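You operate a simulated robot arm through the tools that you are given. There is no shell and no other tool. Be economical: measure what you need, move in short steps, check, and stop when the job is done.

You are at the controls of a simulated robot arm. One attempt, no reset.

Task
Put the red bearing from the top of the sample table on top of the brown rusty pulley.
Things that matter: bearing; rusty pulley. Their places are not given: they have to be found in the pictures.

The check looks at the end state, three seconds after you hand in, the way a careful person would. Anything else that was tipped, shoved, dropped, spilled or broken makes it a failure.

Robot
A 7-joint arm with a two-finger parallel gripper, fixed in place. Base frame: the origin is at the foot of the arm, x ahead of it, y to its left, z up; the work surface is at about z = 0. Lengths are in mm, angles in rad, forces in N, time in s.
With the tool pointing down near the work surface it reaches from about 220 to 580 mm from the base axis. Its first joint turns from -1.152 to 1.152 rad. Payload 2.5 kg.
The tool frame sits at the grasp point between the pads (the TCP): z along the fingers, y along the line on which they close. The tips reach 23 mm beyond it. The gripper opens to 94 mm. The fingers are 38 mm wide and 10 mm thick; the gripper's body (54 by 96 mm) begins 39 mm behind the TCP.
Orientation is that of the tool frame in the base frame, as a unit quaternion [w, x, y, z]. With the fingers straight down and closing along the base's y, the tool's x points along the base's -x, its y along +y and its z along -z.

Tools
- The arm moves only by the tool move_arm. Its arguments are lists of equal length, an entry for each row: "translation": the shift along the base's x, y, z in units of 250 mm (1.0 is 250 mm), a list of three; "rot": the turn, a rotation vector about the base's x, y, z in units of 180 degrees (1.0 is 180 degrees), a list of three. In form: {"translation": [[tx, ty, tz], ...], "rot": [[rx, ry, rz], ...]}. A call has 1 to 8 rows; each row is the pose to reach, as a shift and turn from the pose commanded when the call began. "claw" is the opening, from 0 (shut) to 1 (fully open), set as the call begins (left out, the last holds). A call with a number of a shift or a turn outside -1 to 1 is refused whole. Each row takes 0.2 s and may step no farther than 50 mm and 0.15 rad from the row before; otherwise, or with a gripper value out of range, the whole call is refused. A pose out of reach is approached as far as the arm can. The call stops where the force on the tool passes 40 N (or 10 N more than at its start, if that is more) or the arm is blocked; 0.2 s more then pass. The fingers move at their own pace (about 108 mm/s each) and stop on an object; they squeeze with about 33 N. The grip force told is the motor's: it shows also when the fingers shut on nothing. Time passes only in rows, and 0.2 s behind the last, so rows that repeat a pose let the fingers close. The reply holds the time, the measured pose of the TCP, the force on the tool along the base axes, the opening and the grip force, in the units named above and with some noise.
- Cameras (640 x 400 px; columns grow to the right, rows downward): "scene" is fixed at [124.1, -408.4, 547]; the picture's right is [0.80, -0.60, 0.00], its down [-0.33, -0.44, -0.83] and it looks along [0.50, 0.67, -0.55] (base axes); focal length 332 px, centre (320, 200). "wrist" rides on the gripper at [-39, 0, -44] in the tool frame; the picture's right is [0.00, -1.00, 0.00], its down [0.97, 0.00, -0.24] and it looks along [0.24, 0.00, 0.97] (tool axes); focal length 218 px, centre (320, 200).
- snapshot(camera): a new picture of that camera. It takes no simulated time.
- pixel_to_xyz(camera, pixels): for up to 12 pixels [column, row] of the newest picture of that camera ("zoom" is the newest enlarged one), the place [x, y, z] in the base frame of the surface seen there, good to about 2 mm. It takes no simulated time.
- enlarge(camera, box): a new picture of the part [left, top, right, bottom] of that camera's present view, enlarged. It takes no simulated time.
- hand_in(): hands the job in; it is judged then, once.

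Go step by step. Measure first, check grasps and placings, and put right what went wrong. The budget is 60 turns and 20 pictures, counting those below and the enlarged ones. Unless the task says otherwise, let go and move clear before handing in, and close with one line.

The tools are called by a JSON object that holds its "name" and its "arguments". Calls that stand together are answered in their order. move_arm: Moves the arm, as the interface text tells. Its arguments: {"type":"object","properties":{"translation":{"type":"array","items":{"type":"array","items":{"type":"number"}}},"rot":{"type":"array","items":{"type":"array","items":{"type":"number"}}},"claw":{"type":"number"}},"required":["translation","rot"]} The other tools are called the same way: snapshot (camera) takes a picture; pixel_to_xyz (camera, pixels) gives the place of the surface under pixels of a picture; enlarge (camera, box) takes an enlarged picture of a part of a camera's view; hand_in () hands the job in.

At the start:

```text
time: 0.0
position: [354.4, -28.5, 305.2]
tcp_rot: [0.0, 0.0, 1.0, 0.0]
force: [-0.1, -0.5, 1.0]
width: 94.2
finger_force: 0.1
```

scene: 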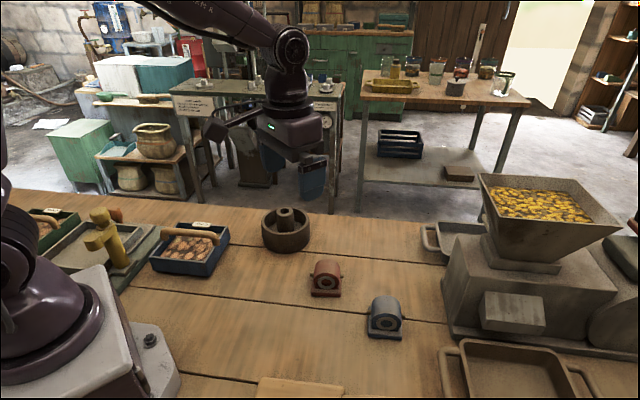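
wrist: 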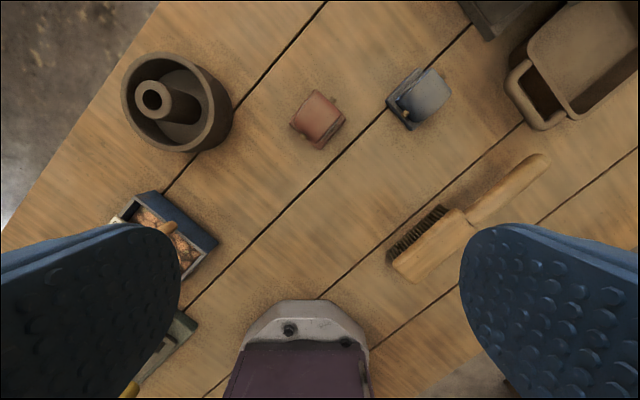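

The red bearing is at scene (325,278) and the brown pulley with a central hub at (286,230). I'll enlarge that area and measure it.

{"name": "enlarge", "arguments": {"camera": "scene", "box": [240, 190, 420, 350]}}

{"name": "enlarge", "arguments": {"camera": "wrist", "box": [100, 30, 380, 205]}}

```text
2.50 times, centred on (330, 270) of scene
```

zoom: 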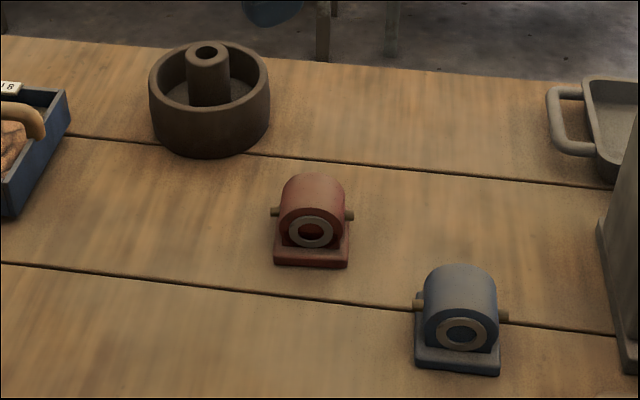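

```text
2.29 times, centred on (240, 118) of wrist
```

zoom: 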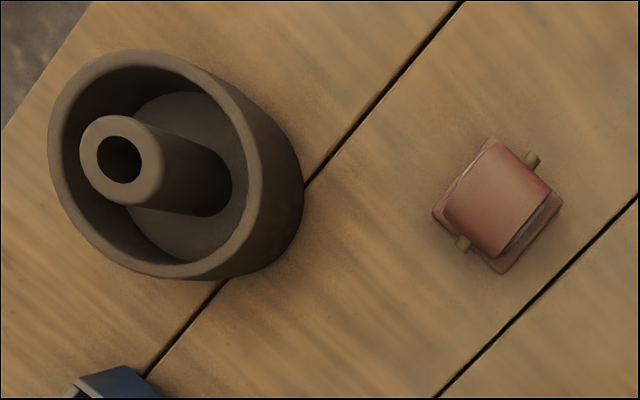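

The hub stands above the pulley rim, so its top is the likely seat. I'll measure the hub, rim and bearing.

{"name": "pixel_to_xyz", "arguments": {"camera": "zoom", "pixels": [[87, 160], [153, 160], [120, 125], [120, 196], [55, 130], [283, 190], [495, 190], [492, 137], [434, 213], [500, 271], [561, 203], [533, 160]]}}

{"name": "pixel_to_xyz", "arguments": {"camera": "wrist", "pixels": [[139, 99], [168, 99], [153, 84], [153, 114], [124, 90], [205, 130], [315, 120], [318, 108], [304, 123], [330, 135], [337, 100], [302, 136]]}}

{"name": "pixel_to_xyz", "arguments": {"camera": "scene", "pixels": [[325, 265], [318, 266], [333, 266], [325, 274], [308, 277], [337, 277], [327, 284], [288, 217], [288, 209], [285, 240], [264, 226], [340, 290]]}}

```text
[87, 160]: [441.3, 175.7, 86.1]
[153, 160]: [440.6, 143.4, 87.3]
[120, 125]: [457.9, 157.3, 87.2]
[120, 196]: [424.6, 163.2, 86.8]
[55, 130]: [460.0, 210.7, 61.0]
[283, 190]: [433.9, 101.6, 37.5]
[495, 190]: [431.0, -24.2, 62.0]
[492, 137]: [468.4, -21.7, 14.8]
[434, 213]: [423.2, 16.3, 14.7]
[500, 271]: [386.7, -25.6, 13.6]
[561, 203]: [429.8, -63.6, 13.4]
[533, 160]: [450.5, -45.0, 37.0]
```

```text
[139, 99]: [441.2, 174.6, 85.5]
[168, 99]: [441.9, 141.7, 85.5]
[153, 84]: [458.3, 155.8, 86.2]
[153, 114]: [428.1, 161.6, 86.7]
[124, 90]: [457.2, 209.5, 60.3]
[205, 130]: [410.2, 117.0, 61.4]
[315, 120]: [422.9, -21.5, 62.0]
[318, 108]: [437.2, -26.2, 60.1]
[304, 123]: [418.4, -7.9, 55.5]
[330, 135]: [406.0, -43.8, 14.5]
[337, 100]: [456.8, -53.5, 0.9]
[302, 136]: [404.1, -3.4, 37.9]
```

```text
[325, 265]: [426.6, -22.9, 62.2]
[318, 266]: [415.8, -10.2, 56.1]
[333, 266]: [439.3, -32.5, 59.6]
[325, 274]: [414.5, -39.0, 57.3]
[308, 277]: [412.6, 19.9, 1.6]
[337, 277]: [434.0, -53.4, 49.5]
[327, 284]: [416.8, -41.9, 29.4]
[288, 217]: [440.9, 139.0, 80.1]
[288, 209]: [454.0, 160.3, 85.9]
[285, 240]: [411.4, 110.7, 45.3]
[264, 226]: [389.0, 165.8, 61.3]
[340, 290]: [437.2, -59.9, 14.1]
```

The bearing's base is about 57 mm square, centred at about (427,-24), with its pins along about -41° and its flat bore faces at about 49°. The top is at z 62. The hub top is centred at about (441,159.5), z 86.5, about 40 mm across. I'll go above the bearing, turning the closing axis to 48.7° so the pads meet the flat faces.

{"name": "move_arm", "arguments": {"translation": [[0.058, 0.004, -0.124], [0.116, 0.007, -0.248], [0.175, 0.011, -0.372], [0.233, 0.014, -0.497], [0.2912, 0.018, -0.6208], [0.2912, 0.018, -0.6208]], "rot": [[0, 0, -0.0459], [0, 0, -0.0918], [0, 0, -0.1377], [0, 0, -0.1836], [0, 0, -0.2295], [0, 0, -0.2295]], "claw": 1}}

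{"name": "snapshot", "arguments": {"camera": "wrist"}}

```text
time: 1.4
position: [425.1, -25.5, 149.7]
tcp_rot: [0.0, 0.354, 0.935, 0.0]
force: [0.8, -0.3, -1.0]
width: 94.3
finger_force: 0.0
```

```text
15 pictures are left
```

wrist: 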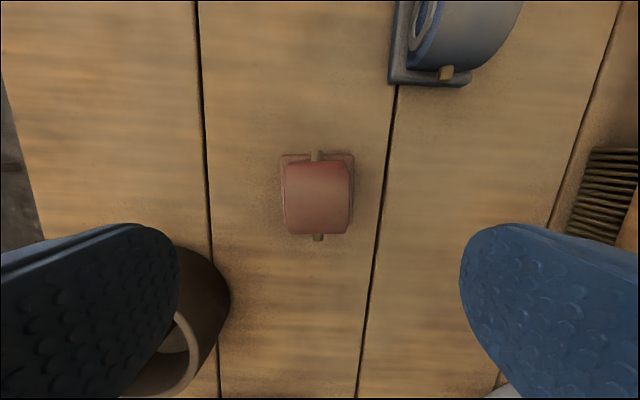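

The bearing is aligned with the jaw, with its housing at columns 285–350 and the pins vertical. I'll measure its faces and the pins to fine-tune.

{"name": "pixel_to_xyz", "arguments": {"camera": "wrist", "pixels": [[289, 200], [344, 200], [317, 200], [317, 155], [318, 239], [283, 158], [352, 158], [348, 222], [318, 172], [318, 230]]}}

{"name": "enlarge", "arguments": {"camera": "wrist", "box": [256, 140, 384, 260]}}

```text
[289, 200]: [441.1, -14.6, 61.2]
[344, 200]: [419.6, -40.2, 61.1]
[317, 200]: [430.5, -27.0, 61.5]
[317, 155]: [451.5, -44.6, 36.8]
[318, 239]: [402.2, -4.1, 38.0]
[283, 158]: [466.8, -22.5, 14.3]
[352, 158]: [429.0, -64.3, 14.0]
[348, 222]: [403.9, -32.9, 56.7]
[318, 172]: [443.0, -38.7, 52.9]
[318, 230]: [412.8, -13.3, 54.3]
```

```text
3.33 times, centred on (320, 200) of wrist
```

zoom: 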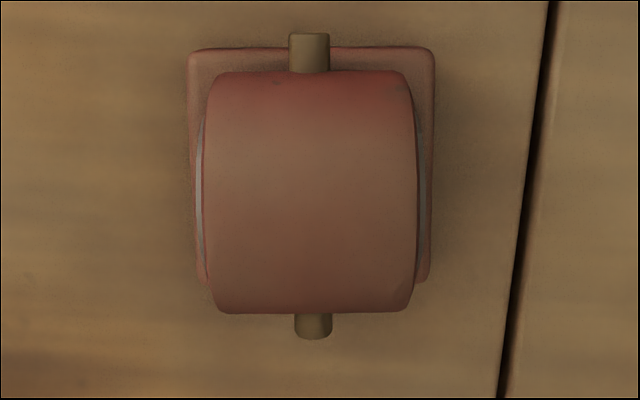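

The bearing is centred in the jaw, and the rings stand slightly proud on both faces. I'll descend to z 42, which leaves the tips at 19, above the base plate.

{"name": "move_arm", "arguments": {"translation": [[0.004, 0.004, -0.12], [0.004, 0.004, -0.24], [0.004, 0.004, -0.34], [0.004, 0.004, -0.4], [0.004, 0.004, -0.432], [0.004, 0.004, -0.432]], "rot": [[0, 0, 0], [0, 0, 0], [0, 0, 0], [0, 0, 0], [0, 0, 0], [0, 0, 0]]}}

```text
time: 2.8
position: [427.3, -23.7, 42.2]
tcp_rot: [0.001, 0.353, 0.936, -0.001]
force: [-0.3, -0.4, -0.5]
width: 94.2
finger_force: 0.1
```

The tool is at depth with no contact. I'll close the fingers.

{"name": "move_arm", "arguments": {"translation": [[0, 0, 0], [0, 0, 0], [0, 0, 0], [0, 0, 0]], "rot": [[0, 0, 0], [0, 0, 0], [0, 0, 0], [0, 0, 0]], "claw": 0}}

```text
time: 3.8
position: [427.6, -22.8, 42.2]
tcp_rot: [0.0, 0.353, 0.936, 0.0]
force: [-0.8, -1.9, -0.1]
width: 41.8
finger_force: 33.6
```

The grip holds at 41.8 mm and 33.6 N. I'll lift in small steps up to z about 182.

{"name": "move_arm", "arguments": {"translation": [[0, 0, 0.04], [0, 0, 0.14], [0, 0, 0.28], [0, 0, 0.42], [0, 0, 0.56], [0, 0, 0.56]], "rot": [[0, 0, 0], [0, 0, 0], [0, 0, 0], [0, 0, 0], [0, 0, 0], [0, 0, 0]]}}

{"name": "snapshot", "arguments": {"camera": "scene"}}

{"name": "snapshot", "arguments": {"camera": "wrist"}}

```text
time: 5.2
position: [427.8, -24.3, 180.9]
tcp_rot: [0.001, 0.353, 0.936, 0.0]
force: [0.2, 0.1, -4.5]
width: 42.0
finger_force: 33.1
```

```text
13 pictures are left
```

scene: 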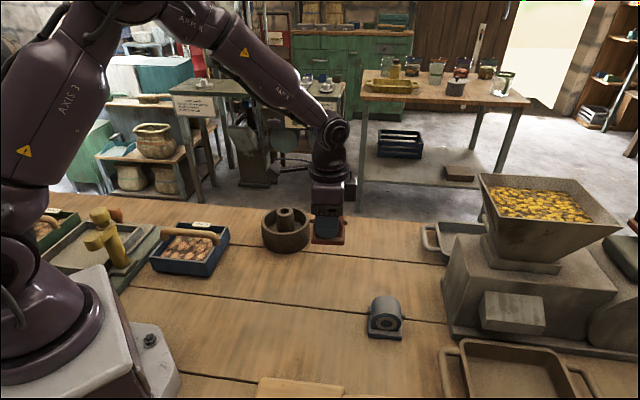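

```text
12 pictures are left
```

wrist: 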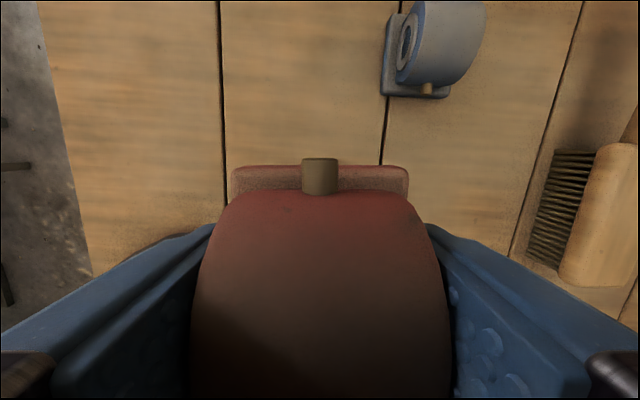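

The bearing is held level. I'll carry it over the hub at this height, with its underside at about 140 and the hub at 87.

{"name": "move_arm", "arguments": {"translation": [[0.011, 0.13, 0], [0.022, 0.3, 0], [0.033, 0.46, 0], [0.044, 0.6, 0], [0.055, 0.7, 0], [0.055, 0.732, 0], [0.055, 0.732, 0]], "rot": [[0, 0, 0], [0, 0, 0], [0, 0, 0], [0, 0, 0], [0, 0, 0], [0, 0, 0], [0, 0, 0]]}}

{"name": "enlarge", "arguments": {"camera": "scene", "box": [200, 130, 360, 260]}}

```text
time: 6.8
position: [441.0, 159.9, 182.9]
tcp_rot: [-0.001, 0.353, 0.936, -0.001]
force: [0.9, -0.2, -4.4]
width: 42.1
finger_force: 32.9
```

```text
3.08 times, centred on (280, 195) of scene
```

zoom: 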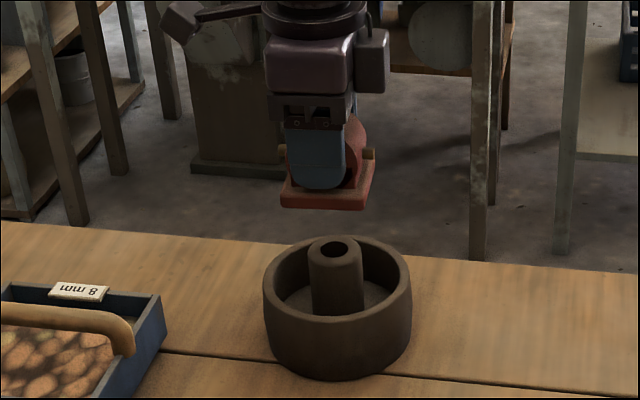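

The bearing is over the hub. I'll confirm the hub's centre and the plate's position from this view.

{"name": "pixel_to_xyz", "arguments": {"camera": "zoom", "pixels": [[312, 249], [358, 249], [335, 239], [335, 260], [315, 243], [355, 256], [354, 242], [316, 256], [283, 199], [363, 203], [374, 165], [265, 297]]}}

```text
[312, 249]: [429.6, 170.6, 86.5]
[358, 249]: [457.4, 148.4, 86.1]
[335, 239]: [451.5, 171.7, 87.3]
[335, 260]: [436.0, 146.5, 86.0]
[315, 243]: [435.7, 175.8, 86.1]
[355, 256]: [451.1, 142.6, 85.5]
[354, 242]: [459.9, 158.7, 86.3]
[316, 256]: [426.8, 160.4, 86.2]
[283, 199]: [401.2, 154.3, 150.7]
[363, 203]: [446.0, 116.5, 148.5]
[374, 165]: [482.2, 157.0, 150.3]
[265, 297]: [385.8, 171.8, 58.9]
```

The hub centre is about (443,159.4), and the plate is within about 2 mm of it. I'll nudge it and descend to just above contact, expected at TCP z about 128.

{"name": "move_arm", "arguments": {"translation": [[0.005, 0.004, -0.06], [0.005, 0.004, -0.12], [0.005, 0.004, -0.17], [0.005, 0.004, -0.196], [0.005, 0.004, -0.196]], "rot": [[0, 0, 0], [0, 0, 0], [0, 0, 0], [0, 0, 0], [0, 0, 0]]}}

{"name": "enlarge", "arguments": {"camera": "scene", "box": [220, 160, 348, 250]}}

```text
time: 8.0
position: [441.3, 160.7, 134.4]
tcp_rot: [0.0, 0.352, 0.936, 0.0]
force: [0.4, -0.1, -4.5]
width: 41.8
finger_force: 32.7
```

```text
4.44 times, centred on (284, 205) of scene
```

zoom: 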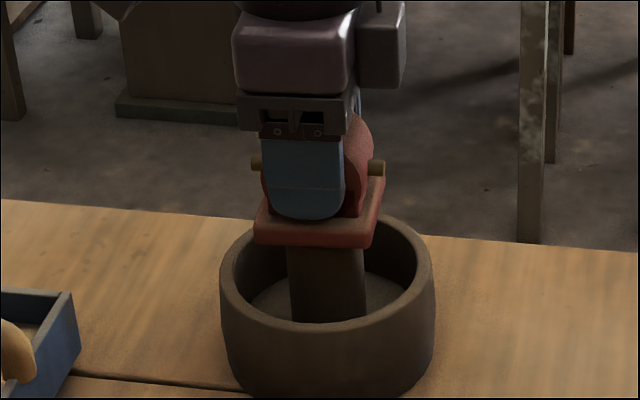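

The plate overlaps the hub well. In the picture the hub centre is about 2 mm to the right of the plate centre, so I'll nudge that way and lower gently until contact.

{"name": "move_arm", "arguments": {"translation": [[0.007, -0.005, 0], [0.007, -0.005, -0.008], [0.007, -0.005, -0.014], [0.007, -0.005, -0.018], [0.007, -0.005, -0.02]], "rot": [[0, 0, 0], [0, 0, 0], [0, 0, 0], [0, 0, 0], [0, 0, 0]]}}

```text
time: 9.2
position: [443.4, 160.2, 128.4]
tcp_rot: [0.0, 0.353, 0.936, 0.0]
force: [0.2, 0.3, -3.1]
width: 41.9
finger_force: 32.9
```

The force has dropped slightly, from -4.5 to -3.1 N, so contact is near. I'll lower another 1 mm.

{"name": "move_arm", "arguments": {"translation": [[0, 0, -0.002], [0, 0, -0.004], [0, 0, -0.004]], "rot": [[0, 0, 0], [0, 0, 0], [0, 0, 0]]}}

```text
time: 10.0
position: [443.8, 158.9, 126.6]
tcp_rot: [0.0, 0.352, 0.936, 0.0]
force: [-0.1, 0.4, -4.7]
width: 41.8
finger_force: 32.4
```

There's no contact yet at z about 127. I'll go on in half-millimetre steps.

{"name": "move_arm", "arguments": {"translation": [[0, 0, -0.002], [0, 0, -0.004], [0, 0, -0.004]], "rot": [[0, 0, 0], [0, 0, 0], [0, 0, 0]]}}

{"name": "enlarge", "arguments": {"camera": "scene", "box": [250, 185, 330, 235]}}

```text
time: 10.8
position: [443.6, 159.1, 127.6]
tcp_rot: [0.001, 0.353, 0.936, 0.002]
force: [-3.5, -0.1, 8.1]
width: 42.1
finger_force: 33.2
```

```text
8.00 times, centred on (290, 210) of scene
```

zoom: 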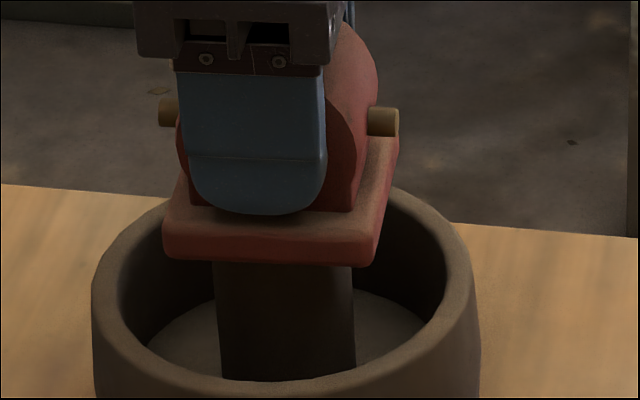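

Contact is made (Fz rose to +8 N), and the plate (columns 163–398) is centred over the hub (213–353). I'll ease the load slightly and open.

{"name": "move_arm", "arguments": {"translation": [[0, 0, 0.001], [0, 0, 0.001]], "rot": [[0, 0, 0], [0, 0, 0]]}}

{"name": "move_arm", "arguments": {"translation": [[0, 0, 0], [0, 0, 0], [0, 0, 0]], "rot": [[0, 0, 0], [0, 0, 0], [0, 0, 0]], "claw": 0.85}}

{"name": "enlarge", "arguments": {"camera": "scene", "box": [220, 160, 348, 250]}}

```text
time: 11.4
position: [444.1, 159.1, 127.2]
tcp_rot: [0.0, 0.353, 0.936, 0.0]
force: [-5.4, -2.2, 19.4]
width: 41.9
finger_force: 33.0
```

```text
time: 12.2
position: [443.6, 160.4, 126.7]
tcp_rot: [0.0, 0.353, 0.936, 0.0]
force: [-0.5, 0.4, -0.2]
width: 80.0
finger_force: 0.0
```

```text
4.44 times, centred on (284, 205) of scene
```

zoom: 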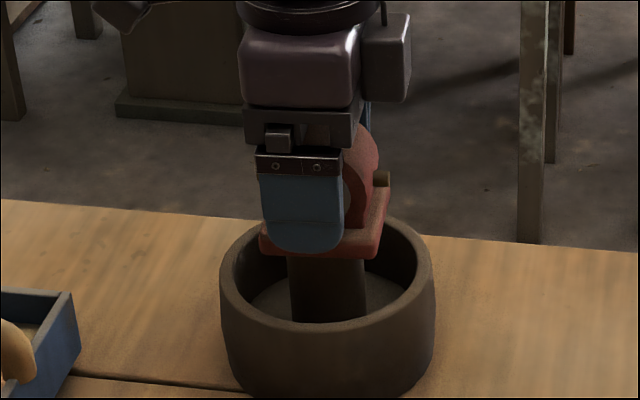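

The bearing is released and sits level on the hub. I'll rise straight up to clear it, then look.

{"name": "move_arm", "arguments": {"translation": [[0, 0, 0.06], [0, 0, 0.2], [0, 0, 0.36], [0, 0, 0.52], [0, 0, 0.6], [0, 0, 0.6]], "rot": [[0, 0, 0], [0, 0, 0], [0, 0, 0], [0, 0, 0], [0, 0, 0], [0, 0, 0]]}}

{"name": "enlarge", "arguments": {"camera": "scene", "box": [220, 160, 348, 250]}}

{"name": "snapshot", "arguments": {"camera": "wrist"}}

```text
time: 13.6
position: [444.2, 159.3, 277.1]
tcp_rot: [0.0, 0.353, 0.936, -0.001]
force: [-0.2, 0.1, 0.6]
width: 79.9
finger_force: 0.1
```

```text
4.44 times, centred on (284, 205) of scene
```

zoom: 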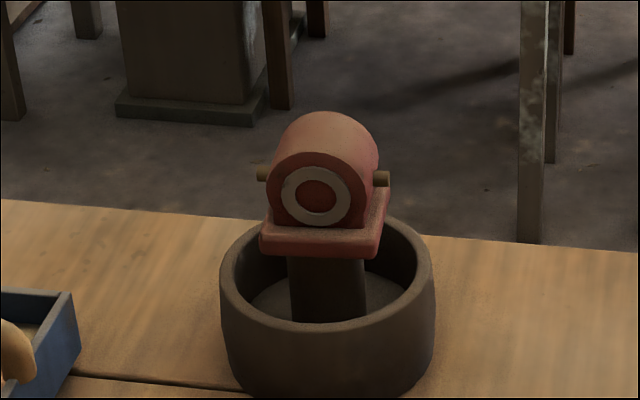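

```text
6 pictures are left
```

wrist: 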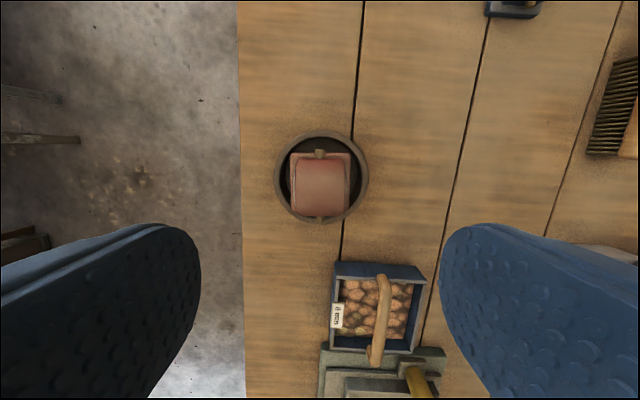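

The bearing stands level and centred on the pulley's hub, nothing around it has been disturbed, and the gripper is clear. I'll hand in.

{"name": "hand_in", "arguments": {}}

```text
The job is handed in.
```

The red bearing is resting upright on the brown rusty pulley's hub, released with the arm clear, and I handed the job in.
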